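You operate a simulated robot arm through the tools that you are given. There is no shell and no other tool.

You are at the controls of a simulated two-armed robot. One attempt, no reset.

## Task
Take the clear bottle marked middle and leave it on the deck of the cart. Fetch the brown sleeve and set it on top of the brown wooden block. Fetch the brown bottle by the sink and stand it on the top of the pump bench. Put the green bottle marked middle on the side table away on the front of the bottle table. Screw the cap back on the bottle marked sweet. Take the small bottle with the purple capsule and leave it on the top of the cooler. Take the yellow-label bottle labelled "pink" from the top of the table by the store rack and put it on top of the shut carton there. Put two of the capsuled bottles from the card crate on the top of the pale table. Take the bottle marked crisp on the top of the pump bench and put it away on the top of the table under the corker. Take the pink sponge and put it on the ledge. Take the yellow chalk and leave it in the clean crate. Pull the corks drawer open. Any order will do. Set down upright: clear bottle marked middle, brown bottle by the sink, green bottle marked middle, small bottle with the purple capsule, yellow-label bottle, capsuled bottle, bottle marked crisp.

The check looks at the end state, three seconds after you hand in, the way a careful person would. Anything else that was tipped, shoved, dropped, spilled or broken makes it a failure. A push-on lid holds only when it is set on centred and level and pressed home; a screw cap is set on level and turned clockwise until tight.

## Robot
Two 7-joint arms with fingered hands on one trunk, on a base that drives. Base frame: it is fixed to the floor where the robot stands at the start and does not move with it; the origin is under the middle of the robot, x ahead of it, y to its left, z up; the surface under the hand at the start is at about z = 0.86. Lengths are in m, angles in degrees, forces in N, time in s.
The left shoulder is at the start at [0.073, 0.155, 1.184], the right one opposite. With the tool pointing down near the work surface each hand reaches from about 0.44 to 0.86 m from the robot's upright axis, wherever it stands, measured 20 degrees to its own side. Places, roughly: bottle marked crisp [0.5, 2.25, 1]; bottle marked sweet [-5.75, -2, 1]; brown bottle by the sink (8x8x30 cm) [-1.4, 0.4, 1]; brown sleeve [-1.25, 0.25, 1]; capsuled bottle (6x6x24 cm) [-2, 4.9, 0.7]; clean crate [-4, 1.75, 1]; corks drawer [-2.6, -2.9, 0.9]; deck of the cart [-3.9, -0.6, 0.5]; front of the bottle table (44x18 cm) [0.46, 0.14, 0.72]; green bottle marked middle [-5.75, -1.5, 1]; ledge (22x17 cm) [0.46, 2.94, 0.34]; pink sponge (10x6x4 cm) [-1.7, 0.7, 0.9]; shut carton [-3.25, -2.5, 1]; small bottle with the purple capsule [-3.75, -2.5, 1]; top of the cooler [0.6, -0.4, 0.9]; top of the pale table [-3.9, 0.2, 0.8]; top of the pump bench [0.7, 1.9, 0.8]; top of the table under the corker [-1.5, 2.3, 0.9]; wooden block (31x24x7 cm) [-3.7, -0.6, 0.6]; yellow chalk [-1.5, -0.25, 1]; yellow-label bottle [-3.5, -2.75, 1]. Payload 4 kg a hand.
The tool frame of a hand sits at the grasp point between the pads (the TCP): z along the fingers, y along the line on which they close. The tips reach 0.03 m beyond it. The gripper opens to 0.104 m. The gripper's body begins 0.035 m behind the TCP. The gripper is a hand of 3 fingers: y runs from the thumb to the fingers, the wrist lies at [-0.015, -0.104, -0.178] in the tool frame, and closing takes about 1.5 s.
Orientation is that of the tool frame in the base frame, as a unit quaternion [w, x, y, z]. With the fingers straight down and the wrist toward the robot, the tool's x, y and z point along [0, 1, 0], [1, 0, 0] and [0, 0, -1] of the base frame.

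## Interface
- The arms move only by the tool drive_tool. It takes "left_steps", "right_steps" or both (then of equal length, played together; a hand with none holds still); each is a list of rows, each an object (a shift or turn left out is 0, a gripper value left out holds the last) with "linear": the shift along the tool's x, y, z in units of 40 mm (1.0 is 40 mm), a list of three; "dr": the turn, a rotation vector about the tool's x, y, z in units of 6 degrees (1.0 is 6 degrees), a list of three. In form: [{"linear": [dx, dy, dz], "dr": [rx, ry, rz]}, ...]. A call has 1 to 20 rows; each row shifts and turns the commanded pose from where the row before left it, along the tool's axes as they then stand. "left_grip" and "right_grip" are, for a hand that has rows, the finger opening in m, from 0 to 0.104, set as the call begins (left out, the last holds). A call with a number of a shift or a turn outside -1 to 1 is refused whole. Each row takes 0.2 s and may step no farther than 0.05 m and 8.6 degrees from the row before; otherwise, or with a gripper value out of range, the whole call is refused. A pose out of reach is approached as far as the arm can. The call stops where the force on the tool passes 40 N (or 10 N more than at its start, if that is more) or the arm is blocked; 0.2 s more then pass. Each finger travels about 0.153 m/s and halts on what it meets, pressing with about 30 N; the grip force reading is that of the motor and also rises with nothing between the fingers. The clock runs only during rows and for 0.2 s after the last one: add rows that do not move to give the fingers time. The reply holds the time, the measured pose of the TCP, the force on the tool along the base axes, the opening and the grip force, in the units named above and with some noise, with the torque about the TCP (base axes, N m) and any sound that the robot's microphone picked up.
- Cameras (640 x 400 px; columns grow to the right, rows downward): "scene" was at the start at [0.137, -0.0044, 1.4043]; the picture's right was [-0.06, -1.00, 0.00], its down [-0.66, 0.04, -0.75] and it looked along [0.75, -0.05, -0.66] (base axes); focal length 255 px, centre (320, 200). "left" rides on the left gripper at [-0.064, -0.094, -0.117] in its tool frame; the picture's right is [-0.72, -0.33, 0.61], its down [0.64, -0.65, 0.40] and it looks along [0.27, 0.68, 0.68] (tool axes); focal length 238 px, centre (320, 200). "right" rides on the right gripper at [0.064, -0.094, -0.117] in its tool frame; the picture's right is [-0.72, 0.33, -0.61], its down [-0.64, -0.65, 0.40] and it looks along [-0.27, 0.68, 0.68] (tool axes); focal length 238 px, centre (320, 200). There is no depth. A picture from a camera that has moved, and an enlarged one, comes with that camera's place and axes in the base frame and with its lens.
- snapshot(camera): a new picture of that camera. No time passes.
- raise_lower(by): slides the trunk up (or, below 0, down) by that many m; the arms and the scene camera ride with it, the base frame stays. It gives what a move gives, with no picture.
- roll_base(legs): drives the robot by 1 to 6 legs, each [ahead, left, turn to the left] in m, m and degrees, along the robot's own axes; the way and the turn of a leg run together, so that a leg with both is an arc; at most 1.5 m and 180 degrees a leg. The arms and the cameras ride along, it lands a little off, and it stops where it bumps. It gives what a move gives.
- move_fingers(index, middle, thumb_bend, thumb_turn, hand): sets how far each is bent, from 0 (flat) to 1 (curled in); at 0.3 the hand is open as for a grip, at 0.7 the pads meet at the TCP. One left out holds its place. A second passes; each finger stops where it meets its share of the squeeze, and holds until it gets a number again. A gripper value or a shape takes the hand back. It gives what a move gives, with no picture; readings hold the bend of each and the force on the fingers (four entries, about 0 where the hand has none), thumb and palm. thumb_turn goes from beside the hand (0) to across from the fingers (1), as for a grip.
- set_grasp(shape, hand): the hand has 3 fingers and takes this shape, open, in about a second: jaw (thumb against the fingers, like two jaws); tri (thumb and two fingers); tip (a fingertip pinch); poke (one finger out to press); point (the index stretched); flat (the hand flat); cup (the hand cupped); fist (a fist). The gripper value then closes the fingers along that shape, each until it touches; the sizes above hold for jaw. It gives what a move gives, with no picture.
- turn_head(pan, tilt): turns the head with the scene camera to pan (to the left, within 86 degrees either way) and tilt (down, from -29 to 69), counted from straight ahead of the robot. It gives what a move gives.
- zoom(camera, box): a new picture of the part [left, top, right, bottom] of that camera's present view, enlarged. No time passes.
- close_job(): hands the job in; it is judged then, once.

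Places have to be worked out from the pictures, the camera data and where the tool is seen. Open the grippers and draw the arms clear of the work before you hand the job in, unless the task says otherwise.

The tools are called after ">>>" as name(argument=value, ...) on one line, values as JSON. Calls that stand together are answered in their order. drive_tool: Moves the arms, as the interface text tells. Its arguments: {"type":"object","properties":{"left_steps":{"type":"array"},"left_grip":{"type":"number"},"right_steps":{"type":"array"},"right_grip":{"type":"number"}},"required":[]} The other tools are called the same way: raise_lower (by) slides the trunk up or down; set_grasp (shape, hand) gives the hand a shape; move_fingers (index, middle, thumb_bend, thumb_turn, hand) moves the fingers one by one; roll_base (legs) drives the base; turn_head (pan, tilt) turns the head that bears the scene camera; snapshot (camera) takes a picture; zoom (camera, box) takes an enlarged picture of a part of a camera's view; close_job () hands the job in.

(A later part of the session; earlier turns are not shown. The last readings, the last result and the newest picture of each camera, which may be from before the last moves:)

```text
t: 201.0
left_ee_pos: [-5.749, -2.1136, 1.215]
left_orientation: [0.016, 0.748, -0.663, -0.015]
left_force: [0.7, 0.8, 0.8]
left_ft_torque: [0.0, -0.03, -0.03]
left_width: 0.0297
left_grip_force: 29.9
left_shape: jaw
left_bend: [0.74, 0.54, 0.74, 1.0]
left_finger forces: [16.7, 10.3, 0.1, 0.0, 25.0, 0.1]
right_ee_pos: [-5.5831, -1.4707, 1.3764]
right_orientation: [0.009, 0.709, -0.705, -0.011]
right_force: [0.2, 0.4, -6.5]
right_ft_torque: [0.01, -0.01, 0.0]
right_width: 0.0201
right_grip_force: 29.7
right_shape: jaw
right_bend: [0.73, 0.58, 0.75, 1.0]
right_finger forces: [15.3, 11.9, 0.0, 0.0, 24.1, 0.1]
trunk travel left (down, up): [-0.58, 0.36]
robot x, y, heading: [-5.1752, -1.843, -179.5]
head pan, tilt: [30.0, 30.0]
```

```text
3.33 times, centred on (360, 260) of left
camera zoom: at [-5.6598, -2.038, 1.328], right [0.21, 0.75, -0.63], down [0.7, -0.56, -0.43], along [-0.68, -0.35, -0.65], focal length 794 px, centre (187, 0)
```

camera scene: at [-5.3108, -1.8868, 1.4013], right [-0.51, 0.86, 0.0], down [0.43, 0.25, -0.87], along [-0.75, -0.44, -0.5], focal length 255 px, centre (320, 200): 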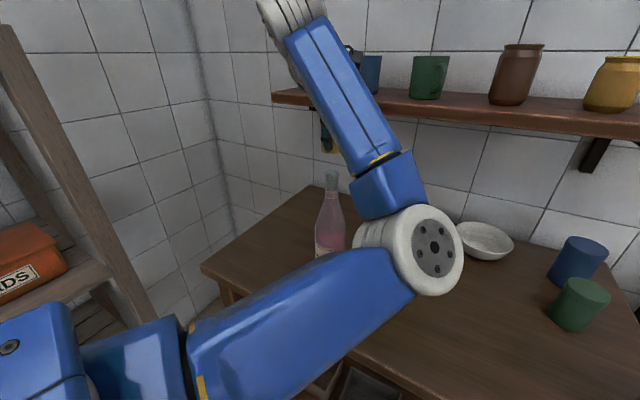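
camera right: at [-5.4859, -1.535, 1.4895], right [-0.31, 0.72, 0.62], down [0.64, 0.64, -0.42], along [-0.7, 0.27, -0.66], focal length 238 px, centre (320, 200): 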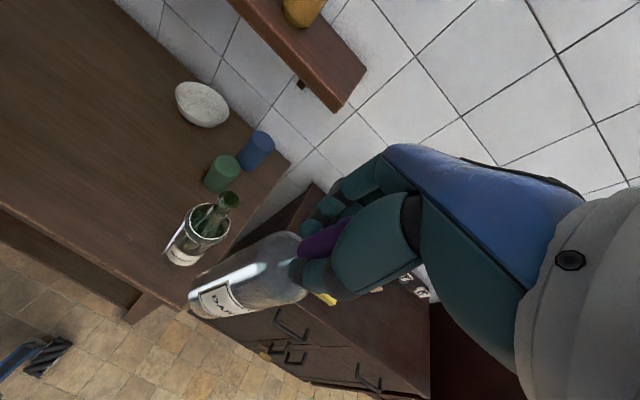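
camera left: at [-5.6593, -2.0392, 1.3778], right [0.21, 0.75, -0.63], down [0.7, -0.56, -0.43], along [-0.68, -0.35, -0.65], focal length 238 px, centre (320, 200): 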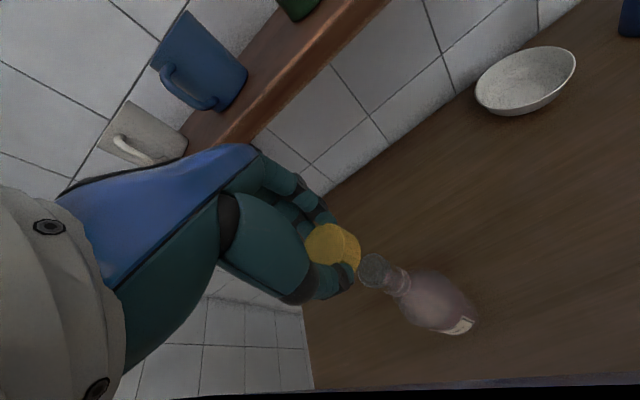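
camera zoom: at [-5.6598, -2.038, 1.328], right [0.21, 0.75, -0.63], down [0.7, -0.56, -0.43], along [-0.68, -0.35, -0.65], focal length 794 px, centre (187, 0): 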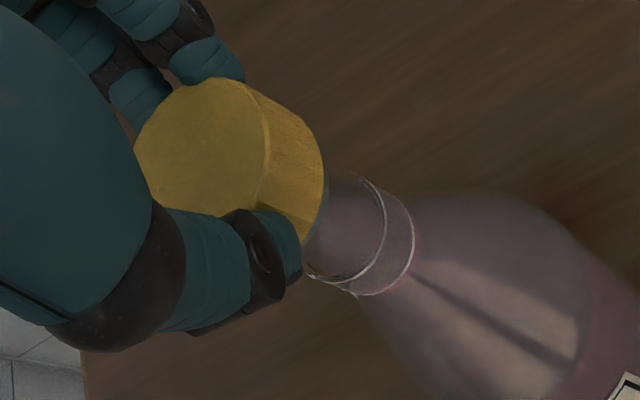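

The cap's rim is already slipping over the mouth with no force, so it is well aligned. I keep lowering gently to seat it.

>>> drive_tool(left_steps=[{"linear": [0, 0, 0.1]}, {"linear": [0, 0, 0.1]}, {"linear": [0, 0, 0.08]}, {"linear": [0, 0, 0]}])

>>> zoom(camera="scene", box=[290, 110, 380, 210])

```text
t: 202.0
left_ee_pos: [-5.7498, -2.114, 1.2032]
left_orientation: [0.016, 0.747, -0.664, -0.015]
left_force: [0.1, 0.2, -0.7]
left_ft_torque: [0.0, -0.05, -0.02]
left_width: 0.0296
left_grip_force: 29.7
left_shape: jaw
left_bend: [0.74, 0.54, 0.74, 1.0]
left_finger forces: [16.7, 10.1, 0.1, 0.0, 24.9, 0.0]
right_ee_pos: [-5.5832, -1.471, 1.3772]
right_orientation: [0.009, 0.709, -0.705, -0.011]
right_force: [1.1, 0.3, -7.4]
right_ft_torque: [0.0, 0.01, 0.04]
right_width: 0.0202
right_grip_force: 30.0
right_shape: jaw
right_bend: [0.73, 0.58, 0.75, 1.0]
right_finger forces: [15.4, 12.0, 0.0, 0.0, 24.3, 0.0]
trunk travel left (down, up): [-0.58, 0.36]
robot x, y, heading: [-5.1783, -1.8465, -179.6]
head pan, tilt: [30.0, 30.0]
```

```text
4.00 times, centred on (335, 160) of scene
camera zoom: at [-5.3107, -1.8865, 1.4014], right [-0.51, 0.86, 0.0], down [0.43, 0.25, -0.87], along [-0.75, -0.44, -0.5], focal length 1022 px, centre (260, 360)
```

zoom: 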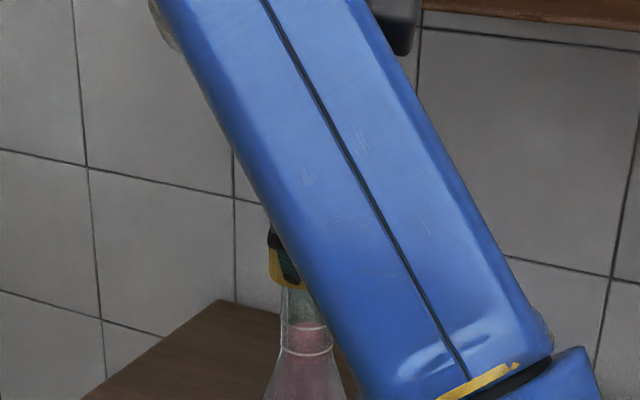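

Still no resistance. I keep going in 3 mm steps.

>>> drive_tool(left_steps=[{"linear": [0, 0, 0.08]}, {"linear": [0, 0, 0.08]}, {"linear": [0, 0, 0]}])

>>> zoom(camera="left", box=[280, 200, 440, 320])

```text
t: 202.8
left_ee_pos: [-5.7487, -2.1123, 1.2003]
left_orientation: [0.019, 0.747, -0.665, -0.016]
left_force: [0.8, -0.2, 14.1]
left_ft_torque: [-0.04, -0.1, -0.03]
left_width: 0.0303
left_grip_force: 30.3
left_shape: jaw
left_bend: [0.74, 0.54, 0.75, 1.0]
left_finger forces: [18.1, 12.2, 0.0, 0.0, 28.2, 0.0]
right_ee_pos: [-5.5803, -1.4702, 1.3775]
right_orientation: [0.01, 0.709, -0.705, -0.011]
right_force: [0.5, -0.3, -5.9]
right_ft_torque: [-0.02, 0.02, -0.01]
right_width: 0.0202
right_grip_force: 30.0
right_shape: jaw
right_bend: [0.73, 0.58, 0.75, 1.0]
right_finger forces: [15.5, 11.9, 0.1, 0.0, 24.1, 0.1]
trunk travel left (down, up): [-0.58, 0.36]
robot x, y, heading: [-5.1827, -1.8456, -179.7]
head pan, tilt: [30.0, 30.0]
```

```text
3.33 times, centred on (360, 260) of left
camera zoom: at [-5.6585, -2.036, 1.3125], right [0.21, 0.75, -0.63], down [0.7, -0.56, -0.43], along [-0.68, -0.35, -0.64], focal length 794 px, centre (187, 0)
```

zoom: 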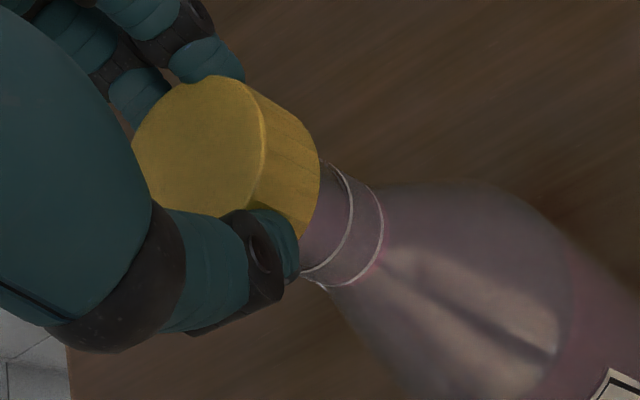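

Contact at +14 N: the cap is seated on the mouth. I turn clockwise (+ about the tool axis) 60° and read the torque.

>>> drive_tool(left_steps=[{"dr": [0, 0, 1]}, {"dr": [0, 0, 1]}, {"dr": [0, 0, 1]}, {"dr": [0, 0, 1]}, {"dr": [0, 0, 1]}, {"dr": [0, 0, 1]}, {"dr": [0, 0, 1]}, {"dr": [0, 0, 1]}, {"dr": [0, 0, 1]}, {"dr": [0, 0, 1]}, {"linear": [0, 0, 0]}])

>>> snapshot(camera="left")

>>> snapshot(camera="scene")

```text
t: 205.2
left_ee_pos: [-5.7464, -2.1141, 1.1977]
left_orientation: [-0.023, -0.317, 0.948, 0.002]
left_force: [0.8, 1.6, 27.1]
left_ft_torque: [0.07, 0.02, -0.07]
left_width: 0.0316
left_grip_force: 29.6
left_shape: jaw
left_bend: [0.74, 0.54, 0.75, 1.0]
left_finger forces: [20.9, 12.6, 0.1, 0.0, 30.6, 0.0]
right_ee_pos: [-5.579, -1.4691, 1.3777]
right_orientation: [0.011, 0.709, -0.705, -0.011]
right_force: [0.5, -0.4, -6.4]
right_ft_torque: [-0.03, 0.02, 0.0]
right_width: 0.02
right_grip_force: 29.7
right_shape: jaw
right_bend: [0.73, 0.58, 0.75, 1.0]
right_finger forces: [15.5, 11.8, 0.1, 0.0, 24.2, 0.0]
trunk travel left (down, up): [-0.58, 0.36]
robot x, y, heading: [-5.1769, -1.8433, -179.8]
head pan, tilt: [30.0, 30.0]
```

```text
taken
camera left: at [-5.634, -2.15, 1.3109], right [0.74, 0.17, -0.65], down [-0.14, -0.91, -0.39], along [-0.66, 0.38, -0.65], focal length 238 px, centre (320, 200)
```

left: 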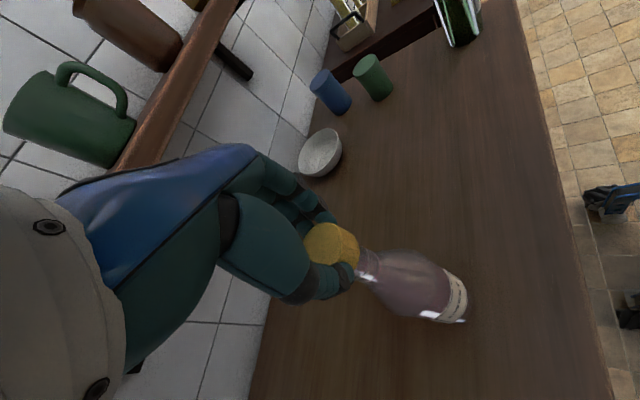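

```text
taken
camera scene: at [-5.3043, -1.8833, 1.4022], right [-0.51, 0.86, 0.0], down [0.43, 0.25, -0.87], along [-0.75, -0.44, -0.5], focal length 255 px, centre (320, 200)
```

scene: 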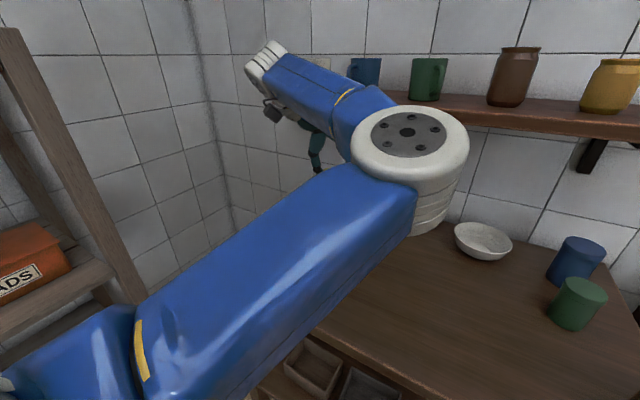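

The cap turned 60° against the bottle with little torque, and sank slightly. I open the fingers, rotate back 96°, and re-grip for further turns (to keep the wrist away from the shelf).

>>> drive_tool(left_steps=[{"linear": [0, 0, 0]}, {"linear": [0, 0, 0]}, {"linear": [0, 0, 0]}, {"linear": [0, 0, -0.05]}], left_grip=0.065)

>>> snapshot(camera="left")

>>> drive_tool(left_steps=[{"dr": [0, 0, -1]}, {"dr": [0, 0, -1]}, {"dr": [0, 0, -1]}, {"dr": [0, 0, -1]}, {"dr": [0, 0, -1]}, {"dr": [0, 0, -1]}, {"dr": [0, 0, -1]}, {"dr": [0, 0, -1]}, {"dr": [0, 0, -1]}, {"dr": [0, 0, -1]}, {"dr": [0, 0, -1]}, {"dr": [0, 0, -1]}, {"dr": [0, 0, -1]}, {"dr": [0, 0, -1]}, {"dr": [0, 0, -1]}, {"dr": [0, 0, -1]}, {"linear": [0, 0, 0]}])

>>> snapshot(camera="left")

>>> snapshot(camera="scene")

```text
t: 206.2
left_ee_pos: [-5.7483, -2.1159, 1.1947]
left_orientation: [-0.017, -0.32, 0.947, 0.003]
left_force: [0.1, -0.2, 0.5]
left_ft_torque: [-0.02, 0.0, 0.01]
left_width: 0.0643
left_grip_force: 0.0
left_shape: jaw
left_bend: [0.28, 0.4, 0.63, 1.0]
left_finger forces: [0.1, 0.0, 0.0, 0.0, 0.1, 0.1]
right_ee_pos: [-5.5832, -1.4692, 1.3769]
right_orientation: [0.009, 0.708, -0.706, -0.011]
right_force: [-0.2, 0.5, -6.3]
right_ft_torque: [0.0, 0.02, 0.0]
right_width: 0.0201
right_grip_force: 29.9
right_shape: jaw
right_bend: [0.73, 0.58, 0.75, 1.0]
right_finger forces: [15.4, 11.9, 0.1, 0.0, 24.1, 0.1]
trunk travel left (down, up): [-0.58, 0.36]
robot x, y, heading: [-5.1786, -1.841, -179.6]
head pan, tilt: [30.0, 30.0]
```

```text
taken
camera left: at [-5.6381, -2.1518, 1.3084], right [0.75, 0.17, -0.64], down [-0.13, -0.91, -0.4], along [-0.65, 0.38, -0.66], focal length 238 px, centre (320, 200)
```

left: 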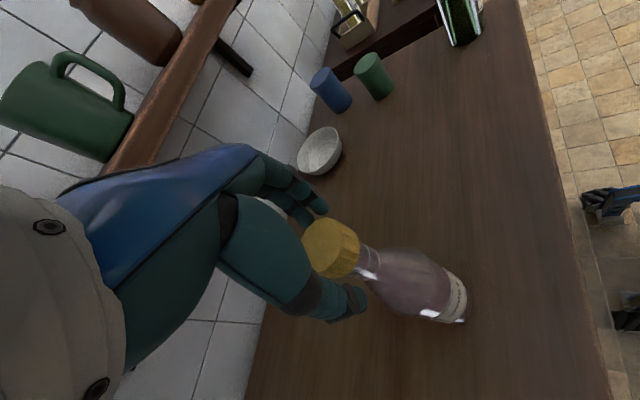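

```text
t: 209.8
left_ee_pos: [-5.7492, -2.1207, 1.2015]
left_orientation: [0.012, 0.919, -0.393, -0.02]
left_force: [0.6, -0.4, -0.1]
left_ft_torque: [0.0, -0.02, -0.03]
left_width: 0.0644
left_grip_force: 0.2
left_shape: jaw
left_bend: [0.28, 0.4, 0.63, 1.0]
left_finger forces: [0.1, 0.1, 0.0, 0.0, 0.0, 0.0]
right_ee_pos: [-5.5845, -1.47, 1.377]
right_orientation: [0.009, 0.71, -0.704, -0.011]
right_force: [0.0, 0.0, -6.6]
right_ft_torque: [0.05, -0.03, -0.02]
right_width: 0.0201
right_grip_force: 30.3
right_shape: jaw
right_bend: [0.73, 0.58, 0.75, 1.0]
right_finger forces: [15.4, 12.0, 0.1, 0.1, 24.1, 0.0]
trunk travel left (down, up): [-0.58, 0.36]
robot x, y, heading: [-5.175, -1.8427, -179.8]
head pan, tilt: [30.0, 30.0]
```

```text
taken
camera left: at [-5.7209, -2.0078, 1.3161], right [-0.29, 0.74, -0.61], down [0.89, -0.02, -0.45], along [-0.34, -0.67, -0.66], focal length 238 px, centre (320, 200)
```

left: 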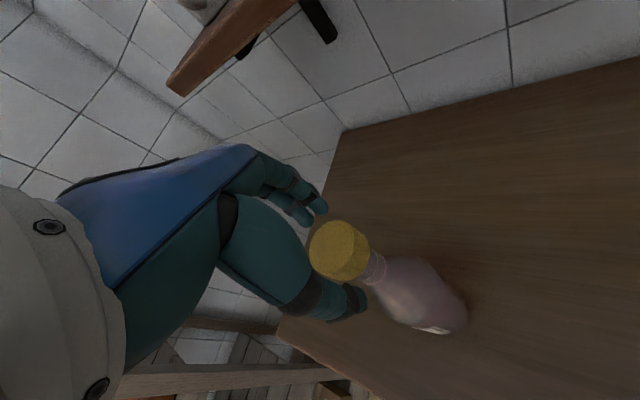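

```text
taken
camera scene: at [-5.3107, -1.8865, 1.4014], right [-0.51, 0.86, 0.0], down [0.43, 0.25, -0.87], along [-0.75, -0.44, -0.5], focal length 255 px, centre (320, 200)
```

scene: 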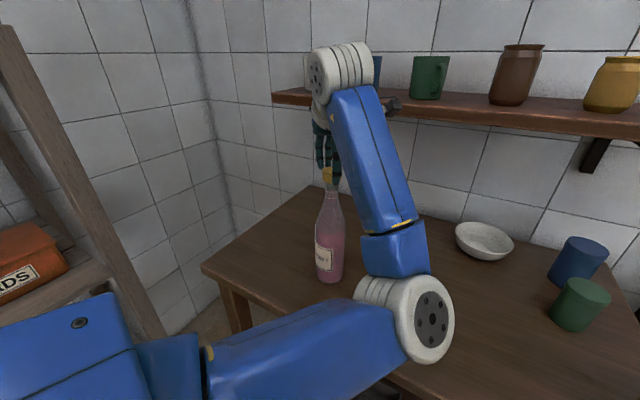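

The re-grip position is reached. I correct the small drift, close on the cap and turn clockwise another 96°.

>>> drive_tool(left_steps=[{"linear": [-0.1, -0.1, 0.12]}, {"linear": [0, 0, 0]}])

>>> drive_tool(left_steps=[{"linear": [0, 0, 0]}, {"linear": [0, 0, 0]}, {"linear": [0, 0, 0]}, {"linear": [0, 0, 0]}, {"linear": [0, 0, 0]}, {"linear": [0, 0, 0]}], left_grip=0.0)

>>> drive_tool(left_steps=[{"dr": [0, 0, 1]}, {"dr": [0, 0, 1]}, {"dr": [0, 0, 1]}, {"dr": [0, 0, 1]}, {"dr": [0, 0, 1]}, {"dr": [0, 0, 1]}, {"dr": [0, 0, 1]}, {"dr": [0, 0, 1]}, {"dr": [0, 0, 1]}, {"dr": [0, 0, 1]}, {"dr": [0, 0, 1]}, {"dr": [0, 0, 1]}, {"dr": [0, 0, 1]}, {"dr": [0, 0, 1]}, {"dr": [0, 0, 1]}, {"dr": [0, 0, 1]}, {"linear": [0, 0, 0]}])

>>> snapshot(camera="left")

```text
t: 210.4
left_ee_pos: [-5.748, -2.1207, 1.2]
left_orientation: [0.014, 0.921, -0.388, -0.023]
left_force: [0.3, 0.3, 0.0]
left_ft_torque: [-0.02, 0.02, 0.02]
left_width: 0.0646
left_grip_force: 0.1
left_shape: jaw
left_bend: [0.28, 0.4, 0.63, 1.0]
left_finger forces: [0.0, 0.0, 0.1, 0.1, 0.0, 0.1]
right_ee_pos: [-5.5839, -1.4705, 1.3758]
right_orientation: [0.009, 0.708, -0.706, -0.011]
right_force: [-0.2, 0.2, -6.4]
right_ft_torque: [-0.01, -0.02, 0.04]
right_width: 0.0199
right_grip_force: 29.9
right_shape: jaw
right_bend: [0.73, 0.58, 0.75, 1.0]
right_finger forces: [15.5, 12.0, 0.1, 0.0, 24.2, 0.0]
trunk travel left (down, up): [-0.58, 0.36]
robot x, y, heading: [-5.176, -1.8451, -179.7]
head pan, tilt: [30.0, 30.0]
```

```text
t: 211.8
left_ee_pos: [-5.7472, -2.119, 1.1981]
left_orientation: [0.016, 0.921, -0.389, -0.02]
left_force: [0.9, 0.3, 0.1]
left_ft_torque: [0.03, -0.01, -0.01]
left_width: 0.0309
left_grip_force: 30.5
left_shape: jaw
left_bend: [0.74, 0.57, 0.74, 1.0]
left_finger forces: [16.9, 7.9, 0.1, 0.0, 27.1, 0.0]
right_ee_pos: [-5.5847, -1.4703, 1.3767]
right_orientation: [0.009, 0.709, -0.706, -0.011]
right_force: [-0.1, 0.0, -6.4]
right_ft_torque: [-0.02, -0.03, 0.01]
right_width: 0.0199
right_grip_force: 30.1
right_shape: jaw
right_bend: [0.73, 0.58, 0.75, 1.0]
right_finger forces: [15.6, 12.0, 0.0, 0.0, 24.2, 0.0]
trunk travel left (down, up): [-0.58, 0.36]
robot x, y, heading: [-5.1795, -1.8461, -179.8]
head pan, tilt: [30.0, 30.0]
```

```text
t: 215.4
left_ee_pos: [-5.7463, -2.115, 1.1932]
left_orientation: [-0.021, -0.322, 0.947, 0.001]
left_force: [-4.1, -1.3, 32.3]
left_ft_torque: [0.14, 0.25, 0.01]
left_width: 0.0321
left_grip_force: 29.8
left_shape: jaw
left_bend: [0.75, 0.56, 0.74, 1.0]
left_finger forces: [21.1, 12.7, 0.0, 0.0, 32.4, 0.1]
right_ee_pos: [-5.58, -1.4702, 1.3769]
right_orientation: [0.011, 0.709, -0.705, -0.011]
right_force: [0.3, 0.6, -6.4]
right_ft_torque: [-0.02, 0.0, 0.01]
right_width: 0.0204
right_grip_force: 30.1
right_shape: jaw
right_bend: [0.73, 0.58, 0.75, 1.0]
right_finger forces: [15.5, 12.0, 0.1, 0.1, 24.2, 0.0]
trunk travel left (down, up): [-0.58, 0.36]
robot x, y, heading: [-5.1764, -1.8495, -179.6]
head pan, tilt: [30.0, 30.0]
```

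```text
taken
camera left: at [-5.6353, -2.1481, 1.3061], right [0.74, 0.17, -0.65], down [-0.13, -0.91, -0.39], along [-0.66, 0.37, -0.66], focal length 238 px, centre (320, 200)
```

left: 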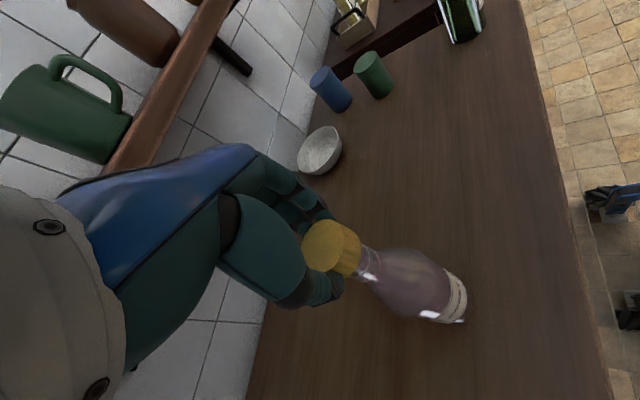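

No tightness yet (torque about z ≈ 0), and the bottle itself did not turn. I repeat: release, rotate back, re-grip and turn again, easing the downward drift.

>>> drive_tool(left_steps=[{"linear": [0, 0, 0]}, {"linear": [0, 0, 0]}, {"linear": [0, 0, 0]}, {"linear": [0, 0, 0]}, {"dr": [0, 0, -1]}, {"dr": [0, 0, -1]}, {"dr": [0, 0, -1]}, {"dr": [0, 0, -1]}, {"dr": [0, 0, -1]}, {"dr": [0, 0, -1]}, {"dr": [0, 0, -1]}, {"dr": [0, 0, -1]}, {"dr": [0, 0, -1]}, {"dr": [0, 0, -1]}, {"dr": [0, 0, -1]}, {"dr": [0, 0, -1]}, {"dr": [0, 0, -1]}, {"dr": [0, 0, -1]}, {"dr": [0, 0, -1]}, {"dr": [0, 0, -1]}], left_grip=0.065)

>>> drive_tool(left_steps=[{"linear": [0, 0, 0]}, {"linear": [0, 0, 0]}, {"linear": [0, 0, 0]}, {"linear": [0, 0, 0]}, {"linear": [0, 0, 0]}, {"linear": [0, 0, 0]}], left_grip=0.0)

>>> drive_tool(left_steps=[{"dr": [0, 0, 1], "linear": [0, 0, -0.008]}, {"dr": [0, 0, 1], "linear": [0, 0, -0.008]}, {"dr": [0, 0, 1], "linear": [0, 0, -0.008]}, {"dr": [0, 0, 1], "linear": [0, 0, -0.008]}, {"dr": [0, 0, 1], "linear": [0, 0, -0.008]}, {"dr": [0, 0, 1], "linear": [0, 0, -0.008]}, {"dr": [0, 0, 1], "linear": [0, 0, -0.008]}, {"dr": [0, 0, 1], "linear": [0, 0, -0.008]}, {"dr": [0, 0, 1], "linear": [0, 0, -0.008]}, {"dr": [0, 0, 1], "linear": [0, 0, -0.008]}, {"dr": [0, 0, 1], "linear": [0, 0, -0.008]}, {"dr": [0, 0, 1], "linear": [0, 0, -0.008]}, {"dr": [0, 0, 1], "linear": [0, 0, -0.008]}, {"dr": [0, 0, 1], "linear": [0, 0, -0.008]}, {"dr": [0, 0, 1], "linear": [0, 0, -0.008]}, {"dr": [0, 0, 1], "linear": [0, 0, -0.008]}])

>>> snapshot(camera="left")

```text
t: 219.6
left_ee_pos: [-5.7495, -2.1211, 1.1999]
left_orientation: [0.012, 0.922, -0.385, -0.024]
left_force: [-0.1, 0.0, -0.9]
left_ft_torque: [-0.01, -0.01, -0.01]
left_width: 0.0647
left_grip_force: 0.0
left_shape: jaw
left_bend: [0.28, 0.4, 0.63, 1.0]
left_finger forces: [0.0, 0.0, 0.0, 0.0, 0.0, 0.0]
right_ee_pos: [-5.5836, -1.4707, 1.3762]
right_orientation: [0.008, 0.709, -0.705, -0.011]
right_force: [1.0, 0.4, -7.5]
right_ft_torque: [-0.04, 0.0, 0.0]
right_width: 0.0203
right_grip_force: 30.1
right_shape: jaw
right_bend: [0.73, 0.58, 0.75, 1.0]
right_finger forces: [15.6, 12.1, 0.0, 0.0, 24.0, 0.0]
trunk travel left (down, up): [-0.58, 0.36]
robot x, y, heading: [-5.1769, -1.8439, -179.5]
head pan, tilt: [30.0, 30.0]
```

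```text
t: 221.0
left_ee_pos: [-5.748, -2.1217, 1.199]
left_orientation: [0.016, 0.922, -0.387, -0.022]
left_force: [0.4, -1.7, 0.2]
left_ft_torque: [0.02, -0.05, 0.0]
left_width: 0.0283
left_grip_force: 30.1
left_shape: jaw
left_bend: [0.74, 0.62, 0.74, 1.0]
left_finger forces: [18.5, 9.1, 0.0, 0.0, 26.6, 0.0]
right_ee_pos: [-5.5826, -1.4715, 1.3758]
right_orientation: [0.008, 0.709, -0.705, -0.012]
right_force: [-0.6, -0.5, -7.6]
right_ft_torque: [-0.02, 0.04, 0.02]
right_width: 0.0202
right_grip_force: 29.9
right_shape: jaw
right_bend: [0.73, 0.58, 0.75, 1.0]
right_finger forces: [15.6, 12.1, 0.1, 0.0, 23.9, 0.1]
trunk travel left (down, up): [-0.58, 0.36]
robot x, y, heading: [-5.1807, -1.8462, -179.4]
head pan, tilt: [30.0, 30.0]
```

```text
t: 224.4
left_ee_pos: [-5.7485, -2.114, 1.196]
left_orientation: [-0.019, -0.321, 0.947, -0.001]
left_force: [-3.7, 0.5, 29.8]
left_ft_torque: [0.13, 0.07, 0.18]
left_width: 0.0305
left_grip_force: 30.0
left_shape: jaw
left_bend: [0.74, 0.63, 0.74, 0.98]
left_finger forces: [24.7, 10.4, 0.0, 0.1, 30.4, 0.1]
right_ee_pos: [-5.5809, -1.4697, 1.3766]
right_orientation: [0.01, 0.709, -0.705, -0.011]
right_force: [-0.3, -0.2, -7.0]
right_ft_torque: [-0.04, 0.02, -0.03]
right_width: 0.02
right_grip_force: 30.5
right_shape: jaw
right_bend: [0.73, 0.58, 0.75, 1.0]
right_finger forces: [15.5, 12.1, 0.1, 0.1, 23.9, 0.0]
trunk travel left (down, up): [-0.58, 0.36]
robot x, y, heading: [-5.1773, -1.843, -179.6]
head pan, tilt: [30.0, 30.0]
```

```text
taken
camera left: at [-5.637, -2.1475, 1.3096], right [0.75, 0.17, -0.64], down [-0.12, -0.91, -0.39], along [-0.65, 0.37, -0.66], focal length 238 px, centre (320, 200)
```

left: 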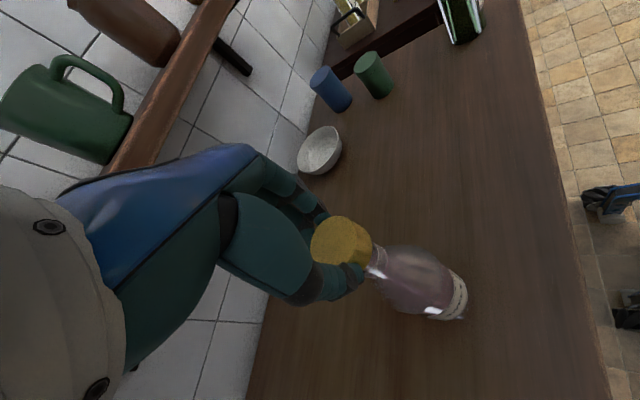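

Torque about the axis now reads 0.18 N·m, so it begins to bite. I do another release–return–turn cycle, centring the grip a bit better.

>>> drive_tool(left_steps=[{"linear": [0, 0, 0]}, {"linear": [0, 0, 0]}, {"linear": [0, 0, 0]}, {"dr": [0, 0, -1]}, {"dr": [0, 0, -1]}, {"dr": [0, 0, -1]}, {"dr": [0, 0, -1]}, {"dr": [0, 0, -1]}, {"dr": [0, 0, -1]}, {"dr": [0, 0, -1]}, {"dr": [0, 0, -1]}, {"dr": [0, 0, -1]}, {"dr": [0, 0, -1]}, {"dr": [0, 0, -1]}, {"dr": [0, 0, -1]}, {"dr": [0, 0, -1]}, {"dr": [0, 0, -1]}, {"dr": [0, 0, -1]}, {"dr": [0, 0, -1]}], left_grip=0.065)

>>> drive_tool(left_steps=[{"linear": [-0.15, -0.15, 0.15]}, {"linear": [0, 0, 0]}, {"linear": [0, 0, 0]}])

>>> snapshot(camera="left")

>>> zoom(camera="scene", box=[260, 100, 400, 300])

```text
t: 228.4
left_ee_pos: [-5.7491, -2.1198, 1.2033]
left_orientation: [0.012, 0.921, -0.389, -0.022]
left_force: [-0.3, 0.7, -0.3]
left_ft_torque: [0.0, -0.01, 0.0]
left_width: 0.0646
left_grip_force: 0.0
left_shape: jaw
left_bend: [0.28, 0.4, 0.63, 1.0]
left_finger forces: [0.0, 0.0, 0.1, 0.1, 0.0, 0.0]
right_ee_pos: [-5.5835, -1.4713, 1.3775]
right_orientation: [0.009, 0.709, -0.705, -0.011]
right_force: [-0.4, 0.5, -6.8]
right_ft_torque: [-0.01, 0.02, 0.03]
right_width: 0.02
right_grip_force: 30.3
right_shape: jaw
right_bend: [0.73, 0.58, 0.75, 1.0]
right_finger forces: [15.5, 12.2, 0.0, 0.0, 23.7, 0.0]
trunk travel left (down, up): [-0.58, 0.36]
robot x, y, heading: [-5.1746, -1.8433, -179.4]
head pan, tilt: [30.0, 30.0]
```

```text
t: 229.2
left_ee_pos: [-5.748, -2.1178, 1.2012]
left_orientation: [0.015, 0.923, -0.383, -0.024]
left_force: [0.3, -0.7, 0.1]
left_ft_torque: [-0.01, -0.03, -0.02]
left_width: 0.0648
left_grip_force: 0.0
left_shape: jaw
left_bend: [0.28, 0.4, 0.63, 1.0]
left_finger forces: [0.0, 0.1, 0.0, 0.0, 0.0, 0.1]
right_ee_pos: [-5.5831, -1.4718, 1.3764]
right_orientation: [0.008, 0.709, -0.705, -0.011]
right_force: [-0.6, -0.8, -6.7]
right_ft_torque: [-0.04, 0.02, -0.02]
right_width: 0.0201
right_grip_force: 30.0
right_shape: jaw
right_bend: [0.73, 0.58, 0.75, 1.0]
right_finger forces: [15.6, 12.1, 0.0, 0.1, 23.7, 0.1]
trunk travel left (down, up): [-0.58, 0.36]
robot x, y, heading: [-5.1776, -1.8446, -179.6]
head pan, tilt: [30.0, 30.0]
```

```text
taken
camera left: at [-5.7216, -2.0043, 1.3155], right [-0.31, 0.73, -0.6], down [0.89, 0.0, -0.46], along [-0.33, -0.68, -0.65], focal length 238 px, centre (320, 200)
```

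left: 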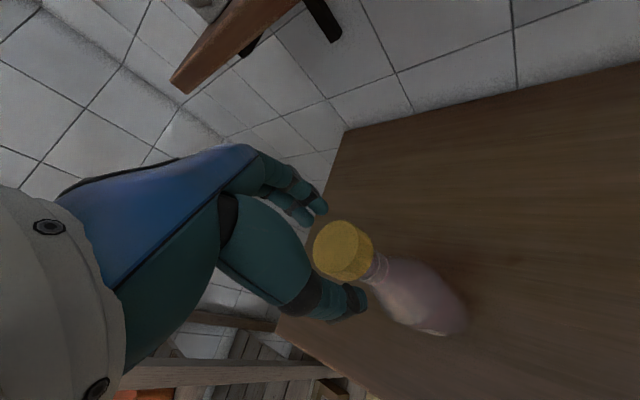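

```text
2.00 times, centred on (330, 200) of scene
camera zoom: at [-5.3108, -1.8866, 1.4014], right [-0.51, 0.86, 0.0], down [0.43, 0.25, -0.87], along [-0.75, -0.44, -0.5], focal length 511 px, centre (300, 200)
```

zoom: 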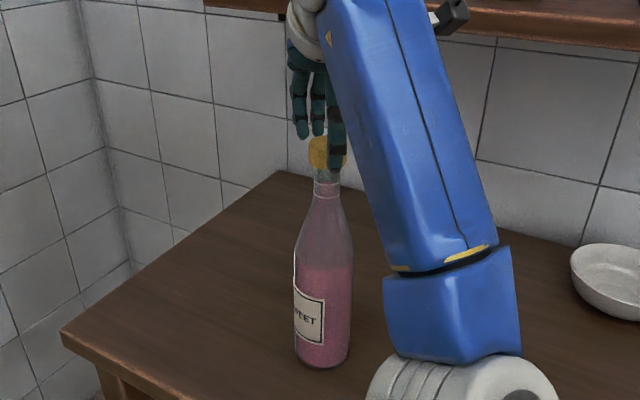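

The label has turned slightly, meaning the bottle followed the cap near the end: it is getting tight. I do one more turn to confirm.

>>> drive_tool(left_steps=[{"linear": [0, 0, 0]}, {"linear": [0, 0, 0]}, {"linear": [0, 0, 0]}, {"linear": [0, 0, 0]}, {"linear": [0, 0, 0]}, {"linear": [0, 0, 0]}], left_grip=0.0)

>>> drive_tool(left_steps=[{"dr": [0, 0, 1], "linear": [0, 0, -0.015]}, {"dr": [0, 0, 1], "linear": [0, 0, -0.015]}, {"dr": [0, 0, 1], "linear": [0, 0, -0.015]}, {"dr": [0, 0, 1], "linear": [0, 0, -0.015]}, {"dr": [0, 0, 1], "linear": [0, 0, -0.015]}, {"dr": [0, 0, 1], "linear": [0, 0, -0.015]}, {"dr": [0, 0, 1], "linear": [0, 0, -0.015]}, {"dr": [0, 0, 1], "linear": [0, 0, -0.015]}])

>>> snapshot(camera="left")

>>> zoom(camera="scene", box=[260, 100, 400, 300])

```text
t: 230.6
left_ee_pos: [-5.748, -2.1173, 1.2003]
left_orientation: [0.017, 0.923, -0.384, -0.022]
left_force: [0.9, -0.5, 0.4]
left_ft_torque: [0.05, -0.07, 0.02]
left_width: 0.0287
left_grip_force: 30.0
left_shape: jaw
left_bend: [0.74, 0.62, 0.74, 1.0]
left_finger forces: [17.6, 9.0, 0.1, 0.0, 26.4, 0.0]
right_ee_pos: [-5.5841, -1.4712, 1.3764]
right_orientation: [0.009, 0.709, -0.705, -0.011]
right_force: [-0.8, 0.4, -6.8]
right_ft_torque: [-0.02, 0.0, 0.02]
right_width: 0.0203
right_grip_force: 30.4
right_shape: jaw
right_bend: [0.73, 0.58, 0.75, 1.0]
right_finger forces: [15.6, 12.3, 0.0, 0.0, 23.7, 0.1]
trunk travel left (down, up): [-0.58, 0.36]
robot x, y, heading: [-5.1774, -1.8442, -179.8]
head pan, tilt: [30.0, 30.0]
```

```text
t: 232.4
left_ee_pos: [-5.7478, -2.0999, 1.1995]
left_orientation: [-0.019, -0.674, 0.739, 0.012]
left_force: [-1.9, -2.4, 17.5]
left_ft_torque: [0.04, 0.22, 0.14]
left_width: 0.0297
left_grip_force: 29.4
left_shape: jaw
left_bend: [0.74, 0.63, 0.74, 0.99]
left_finger forces: [22.9, 9.9, 0.0, 0.1, 28.6, 0.0]
right_ee_pos: [-5.5813, -1.4704, 1.3766]
right_orientation: [0.01, 0.709, -0.705, -0.011]
right_force: [0.2, -0.3, -6.8]
right_ft_torque: [-0.03, -0.05, -0.02]
right_width: 0.02
right_grip_force: 29.6
right_shape: jaw
right_bend: [0.73, 0.58, 0.75, 1.0]
right_finger forces: [15.4, 12.2, 0.1, 0.1, 23.7, 0.0]
trunk travel left (down, up): [-0.58, 0.36]
robot x, y, heading: [-5.1787, -1.8452, -179.6]
head pan, tilt: [30.0, 30.0]
```

```text
taken
camera left: at [-5.6446, -2.0433, 1.311], right [0.36, 0.68, -0.64], down [0.57, -0.7, -0.42], along [-0.74, -0.21, -0.64], focal length 238 px, centre (320, 200)
```

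left: 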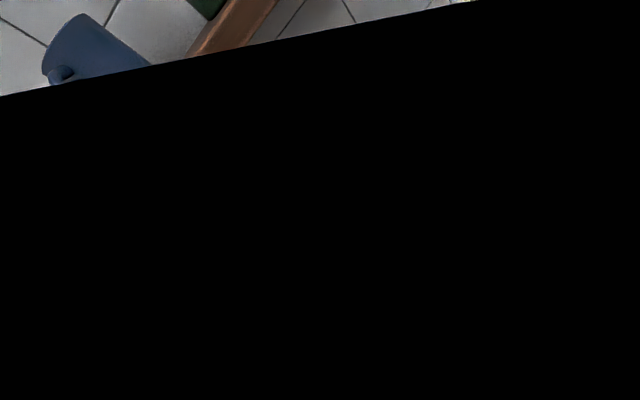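

```text
2.00 times, centred on (330, 200) of scene
camera zoom: at [-5.3077, -1.8857, 1.4017], right [-0.51, 0.86, 0.0], down [0.43, 0.25, -0.87], along [-0.75, -0.44, -0.5], focal length 511 px, centre (300, 200)
```

zoom: 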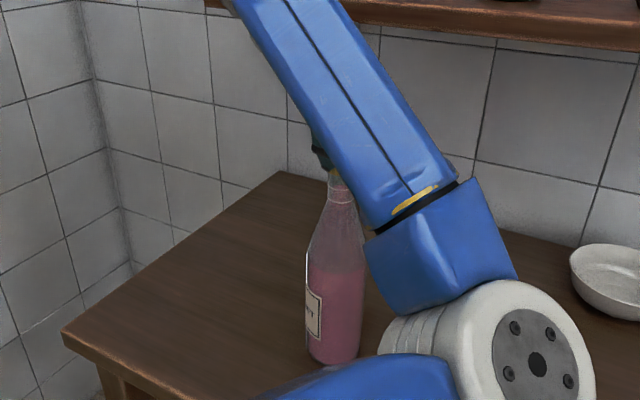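

The bottle now turns with the cap, so the cap is tight. I stop, open the fingers and lift off carefully.

>>> drive_tool(left_steps=[{"linear": [0, 0, -0.05]}, {"linear": [0, 0, 0]}, {"linear": [0, 0, 0]}, {"linear": [0, 0, 0]}, {"linear": [0, 0, 0]}], left_grip=0.08)

>>> zoom(camera="scene", box=[260, 100, 400, 300])

```text
t: 233.6
left_ee_pos: [-5.7503, -2.0987, 1.2017]
left_orientation: [-0.018, -0.675, 0.738, 0.013]
left_force: [-0.2, 0.2, 0.3]
left_ft_torque: [0.02, 0.01, -0.01]
left_width: 0.0796
left_grip_force: 0.0
left_shape: jaw
left_bend: [0.27, 0.35, 0.53, 0.99]
left_finger forces: [0.0, 0.0, 0.1, 0.1, 0.0, 0.0]
right_ee_pos: [-5.5837, -1.4717, 1.3764]
right_orientation: [0.009, 0.709, -0.705, -0.011]
right_force: [0.1, 0.6, -5.8]
right_ft_torque: [-0.03, 0.04, 0.01]
right_width: 0.0201
right_grip_force: 29.9
right_shape: jaw
right_bend: [0.73, 0.58, 0.75, 1.0]
right_finger forces: [15.5, 12.4, 0.0, 0.0, 23.7, 0.0]
trunk travel left (down, up): [-0.58, 0.36]
robot x, y, heading: [-5.1776, -1.8456, -179.7]
head pan, tilt: [30.0, 30.0]
```

```text
2.00 times, centred on (330, 200) of scene
camera zoom: at [-5.3112, -1.8867, 1.4013], right [-0.51, 0.86, 0.0], down [0.43, 0.25, -0.87], along [-0.75, -0.44, -0.5], focal length 511 px, centre (300, 200)
```

zoom: 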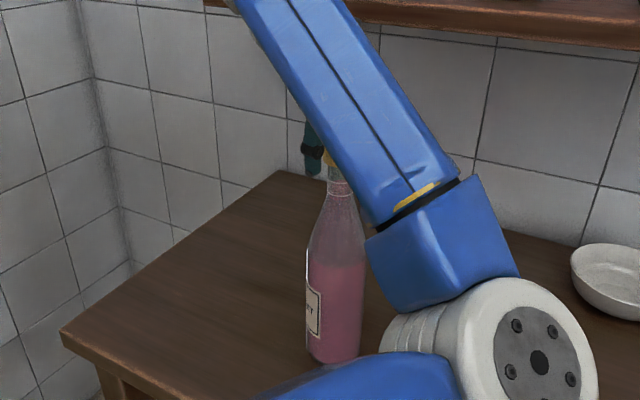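

I raise the trunk 0.1 m to lift the hand vertically off the cap, then back the base off.

>>> raise_lower(by=0.1)

>>> roll_base(legs=[[-0.3, 0, 0]])

>>> turn_head(pan=10, tilt=35)

>>> snapshot(camera="scene")

>>> snapshot(camera="left")

```text
t: 235.0
left_ee_pos: [-5.7523, -2.1002, 1.3002]
left_orientation: [-0.019, -0.674, 0.739, 0.012]
left_force: [0.2, -0.9, -0.2]
left_ft_torque: [0.0, -0.01, -0.03]
left_width: 0.0798
left_grip_force: 0.0
left_shape: jaw
left_bend: [0.27, 0.35, 0.53, 0.99]
left_finger forces: [0.1, 0.0, 0.0, 0.1, 0.1, 0.1]
right_ee_pos: [-5.5847, -1.4712, 1.476]
right_orientation: [0.009, 0.709, -0.706, -0.011]
right_force: [0.2, -0.2, -6.5]
right_ft_torque: [-0.03, 0.02, -0.01]
right_width: 0.02
right_grip_force: 29.9
right_shape: jaw
right_bend: [0.73, 0.58, 0.75, 1.0]
right_finger forces: [15.4, 12.2, 0.1, 0.0, 23.6, 0.0]
trunk travel left (down, up): [-0.68, 0.26]
robot x, y, heading: [-5.18, -1.844, -179.5]
head pan, tilt: [30.0, 30.0]
```

```text
t: 237.0
left_ee_pos: [-5.4552, -2.0962, 1.298]
left_orientation: [-0.016, -0.673, 0.739, 0.012]
left_force: [-0.9, 0.2, -1.1]
left_ft_torque: [0.03, -0.03, 0.02]
left_width: 0.0796
left_grip_force: 0.0
left_shape: jaw
left_bend: [0.27, 0.35, 0.53, 0.99]
left_finger forces: [0.0, 0.0, 0.0, 0.1, 0.0, 0.0]
right_ee_pos: [-5.2879, -1.468, 1.4759]
right_orientation: [0.008, 0.708, -0.706, -0.01]
right_force: [-0.6, -0.4, -7.2]
right_ft_torque: [-0.04, -0.01, 0.0]
right_width: 0.0201
right_grip_force: 29.9
right_shape: jaw
right_bend: [0.73, 0.58, 0.75, 1.0]
right_finger forces: [15.4, 12.3, 0.0, 0.1, 23.4, 0.0]
trunk travel left (down, up): [-0.68, 0.26]
robot x, y, heading: [-4.8756, -1.8448, -179.6]
head pan, tilt: [30.0, 30.0]
```

```text
t: 237.8
left_ee_pos: [-5.448, -2.0973, 1.3022]
left_orientation: [-0.019, -0.673, 0.739, 0.014]
left_force: [0.2, -0.7, -0.2]
left_ft_torque: [0.01, 0.02, 0.01]
left_width: 0.0796
left_grip_force: 0.2
left_shape: jaw
left_bend: [0.27, 0.35, 0.53, 0.99]
left_finger forces: [0.0, 0.0, 0.0, 0.1, 0.0, 0.0]
right_ee_pos: [-5.2812, -1.4696, 1.4778]
right_orientation: [0.01, 0.708, -0.706, -0.012]
right_force: [0.2, 0.6, -7.4]
right_ft_torque: [-0.02, -0.02, 0.02]
right_width: 0.0201
right_grip_force: 29.8
right_shape: jaw
right_bend: [0.73, 0.58, 0.75, 1.0]
right_finger forces: [15.2, 12.3, 0.0, 0.0, 23.3, 0.0]
trunk travel left (down, up): [-0.68, 0.26]
robot x, y, heading: [-4.8778, -1.8422, -179.7]
head pan, tilt: [10.0, 35.0]
```

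```text
taken
camera scene: at [-5.0203, -1.854, 1.4935], right [-0.18, 0.98, 0.0], down [0.57, 0.1, -0.82], along [-0.8, -0.15, -0.58], focal length 255 px, centre (320, 200)
```

scene: 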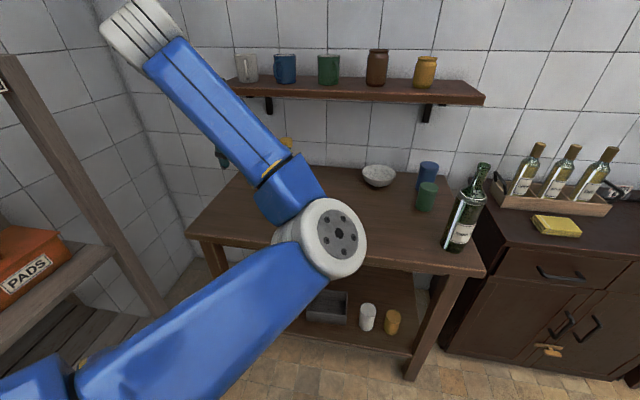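

```text
taken
camera left: at [-5.3456, -2.0415, 1.4134], right [0.36, 0.68, -0.63], down [0.57, -0.7, -0.43], along [-0.74, -0.21, -0.64], focal length 238 px, centre (320, 200)
```

left: 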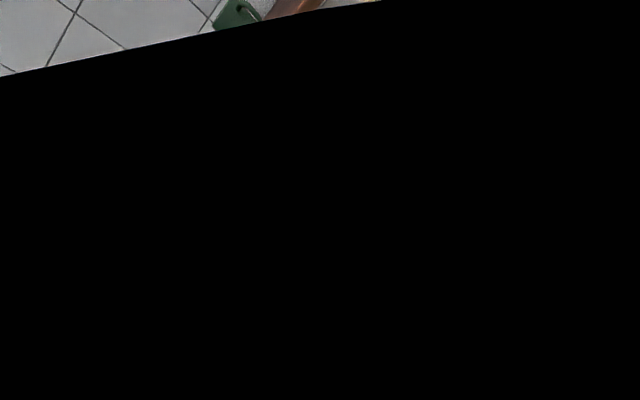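

The cap is on. The left elbow has ended up on the inside, so I back into open space and swing the left hand outward to restore a normal posture.

>>> roll_base(legs=[[-0.8, -0.25, 0]])

>>> drive_tool(left_steps=[{"linear": [0.9, 0.2, 0]}, {"linear": [0.9, 0.2, 0]}, {"linear": [0.9, 0.2, 0]}, {"linear": [0.9, 0.2, 0]}, {"linear": [0.9, 0.2, 0]}, {"linear": [0.9, 0.2, 0]}, {"linear": [0.9, 0.2, 0]}, {"linear": [0.9, 0.2, 0]}, {"linear": [0.9, 0.2, 0]}, {"linear": [0.9, 0.2, 0]}, {"linear": [0, 0, 0]}])

>>> turn_head(pan=35, tilt=25)

>>> snapshot(camera="scene")

```text
t: 242.3
left_ee_pos: [-4.6509, -1.846, 1.3012]
left_orientation: [-0.017, -0.678, 0.735, 0.014]
left_force: [-0.1, 0.0, 1.0]
left_ft_torque: [-0.03, -0.01, -0.02]
left_width: 0.0799
left_grip_force: 0.2
left_shape: jaw
left_bend: [0.27, 0.35, 0.53, 0.99]
left_finger forces: [0.0, 0.0, 0.0, 0.1, 0.0, 0.0]
right_ee_pos: [-4.4897, -1.2157, 1.4776]
right_orientation: [0.007, 0.712, -0.702, -0.012]
right_force: [-0.5, -0.7, -7.6]
right_ft_torque: [-0.06, 0.05, -0.03]
right_width: 0.0201
right_grip_force: 29.7
right_shape: jaw
right_bend: [0.73, 0.58, 0.75, 1.0]
right_finger forces: [15.2, 12.2, 0.1, 0.0, 23.0, 0.0]
trunk travel left (down, up): [-0.68, 0.26]
robot x, y, heading: [-4.0814, -1.5835, -179.2]
head pan, tilt: [10.0, 35.0]
```

```text
t: 244.7
left_ee_pos: [-4.7428, -2.1857, 1.302]
left_orientation: [-0.018, -0.679, 0.734, 0.015]
left_force: [0.5, 0.4, -0.2]
left_ft_torque: [-0.02, -0.01, -0.04]
left_width: 0.08
left_grip_force: 0.0
left_shape: jaw
left_bend: [0.27, 0.35, 0.53, 0.99]
left_finger forces: [0.0, 0.0, 0.1, 0.0, 0.0, 0.1]
left hand out of reach, approached as far as the arm can: row 10
right_ee_pos: [-4.4861, -1.218, 1.4791]
right_orientation: [0.009, 0.712, -0.702, -0.012]
right_force: [0.5, 0.3, -6.2]
right_ft_torque: [-0.04, -0.03, 0.02]
right_width: 0.0201
right_grip_force: 30.3
right_shape: jaw
right_bend: [0.73, 0.58, 0.75, 1.0]
right_finger forces: [15.0, 12.3, 0.0, 0.0, 22.1, 0.1]
trunk travel left (down, up): [-0.68, 0.26]
robot x, y, heading: [-4.08, -1.5847, -178.9]
head pan, tilt: [10.0, 35.0]
```

```text
t: 245.6
left_ee_pos: [-4.7451, -2.1857, 1.302]
left_orientation: [-0.018, -0.678, 0.735, 0.016]
left_force: [0.0, 0.4, 0.1]
left_ft_torque: [-0.02, 0.0, -0.04]
left_width: 0.0797
left_grip_force: 0.0
left_shape: jaw
left_bend: [0.27, 0.35, 0.53, 0.99]
left_finger forces: [0.0, 0.0, 0.0, 0.0, 0.0, 0.0]
right_ee_pos: [-4.4864, -1.2189, 1.4784]
right_orientation: [0.01, 0.712, -0.702, -0.012]
right_force: [0.1, -0.3, -7.4]
right_ft_torque: [0.0, 0.03, 0.01]
right_width: 0.02
right_grip_force: 29.6
right_shape: jaw
right_bend: [0.73, 0.58, 0.75, 1.0]
right_finger forces: [15.0, 12.3, 0.0, 0.0, 22.0, 0.0]
trunk travel left (down, up): [-0.68, 0.26]
robot x, y, heading: [-4.085, -1.5811, -179.1]
head pan, tilt: [35.0, 25.0]
```

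```text
taken
camera scene: at [-4.2115, -1.6365, 1.5092], right [-0.59, 0.81, 0.0], down [0.35, 0.25, -0.91], along [-0.73, -0.53, -0.43], focal length 255 px, centre (320, 200)
```

scene: 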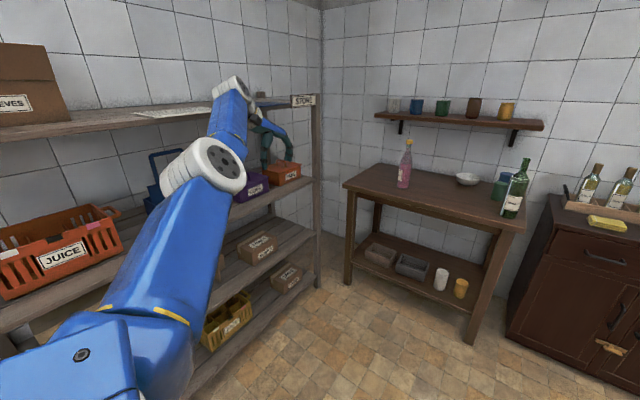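

SWEET stands with its cap. I zoom to check the cap is level.

>>> zoom(camera="scene", box=[380, 125, 430, 195])

>>> drive_tool(left_steps=[{"linear": [0, -0.6, 0.7]}, {"linear": [0, -0.6, 0.7]}, {"linear": [0, -0.6, 0.7]}, {"linear": [0, -0.6, 0.7]}, {"linear": [0, -0.6, 0.7]}, {"linear": [0, -0.6, 0.7]}, {"linear": [0, -0.6, 0.7]}, {"linear": [0, -0.6, 0.7]}, {"linear": [0, 0, 0]}])

>>> snapshot(camera="scene")

```text
5.71 times, centred on (405, 160) of scene
camera zoom: at [-4.2115, -1.6365, 1.5092], right [-0.59, 0.81, 0.0], down [0.35, 0.25, -0.91], along [-0.73, -0.53, -0.43], focal length 1460 px, centre (-166, 429)
```

zoom: 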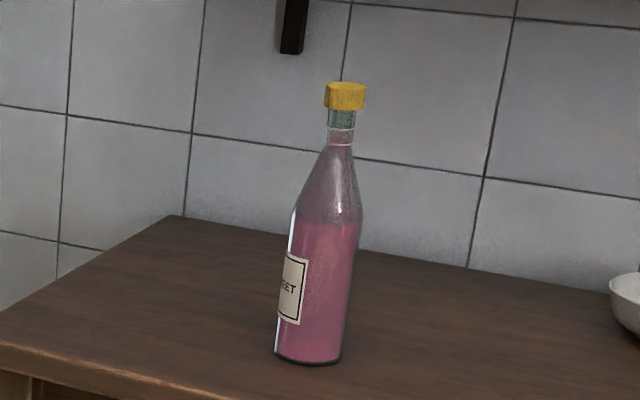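

```text
t: 247.6
left_ee_pos: [-4.5633, -2.1983, 1.0683]
left_orientation: [-0.018, -0.677, 0.735, 0.016]
left_force: [0.3, 0.0, -0.6]
left_ft_torque: [-0.03, 0.02, -0.01]
left_width: 0.0799
left_grip_force: 0.0
left_shape: jaw
left_bend: [0.27, 0.35, 0.53, 0.99]
left_finger forces: [0.0, 0.1, 0.1, 0.0, 0.0, 0.0]
right_ee_pos: [-4.4865, -1.2183, 1.4791]
right_orientation: [0.009, 0.712, -0.702, -0.013]
right_force: [-0.5, -0.2, -7.0]
right_ft_torque: [-0.02, -0.01, 0.02]
right_width: 0.0201
right_grip_force: 29.8
right_shape: jaw
right_bend: [0.73, 0.58, 0.75, 1.0]
right_finger forces: [14.5, 12.3, 0.0, 0.1, 20.7, 0.0]
trunk travel left (down, up): [-0.68, 0.26]
robot x, y, heading: [-4.0813, -1.5805, -179.3]
head pan, tilt: [35.0, 25.0]
```

```text
taken
camera scene: at [-4.2101, -1.6367, 1.5093], right [-0.59, 0.81, 0.0], down [0.34, 0.25, -0.91], along [-0.73, -0.53, -0.42], focal length 255 px, centre (320, 200)
```

scene: 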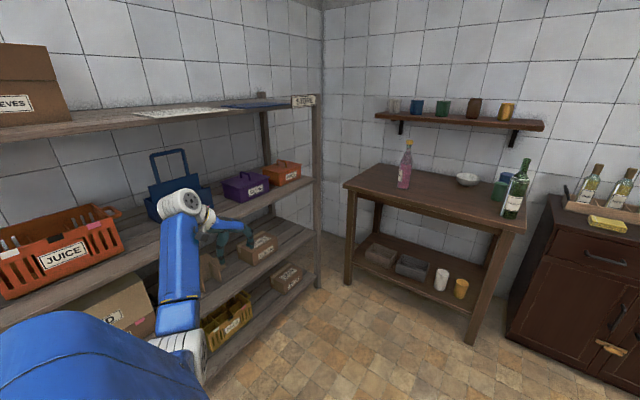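

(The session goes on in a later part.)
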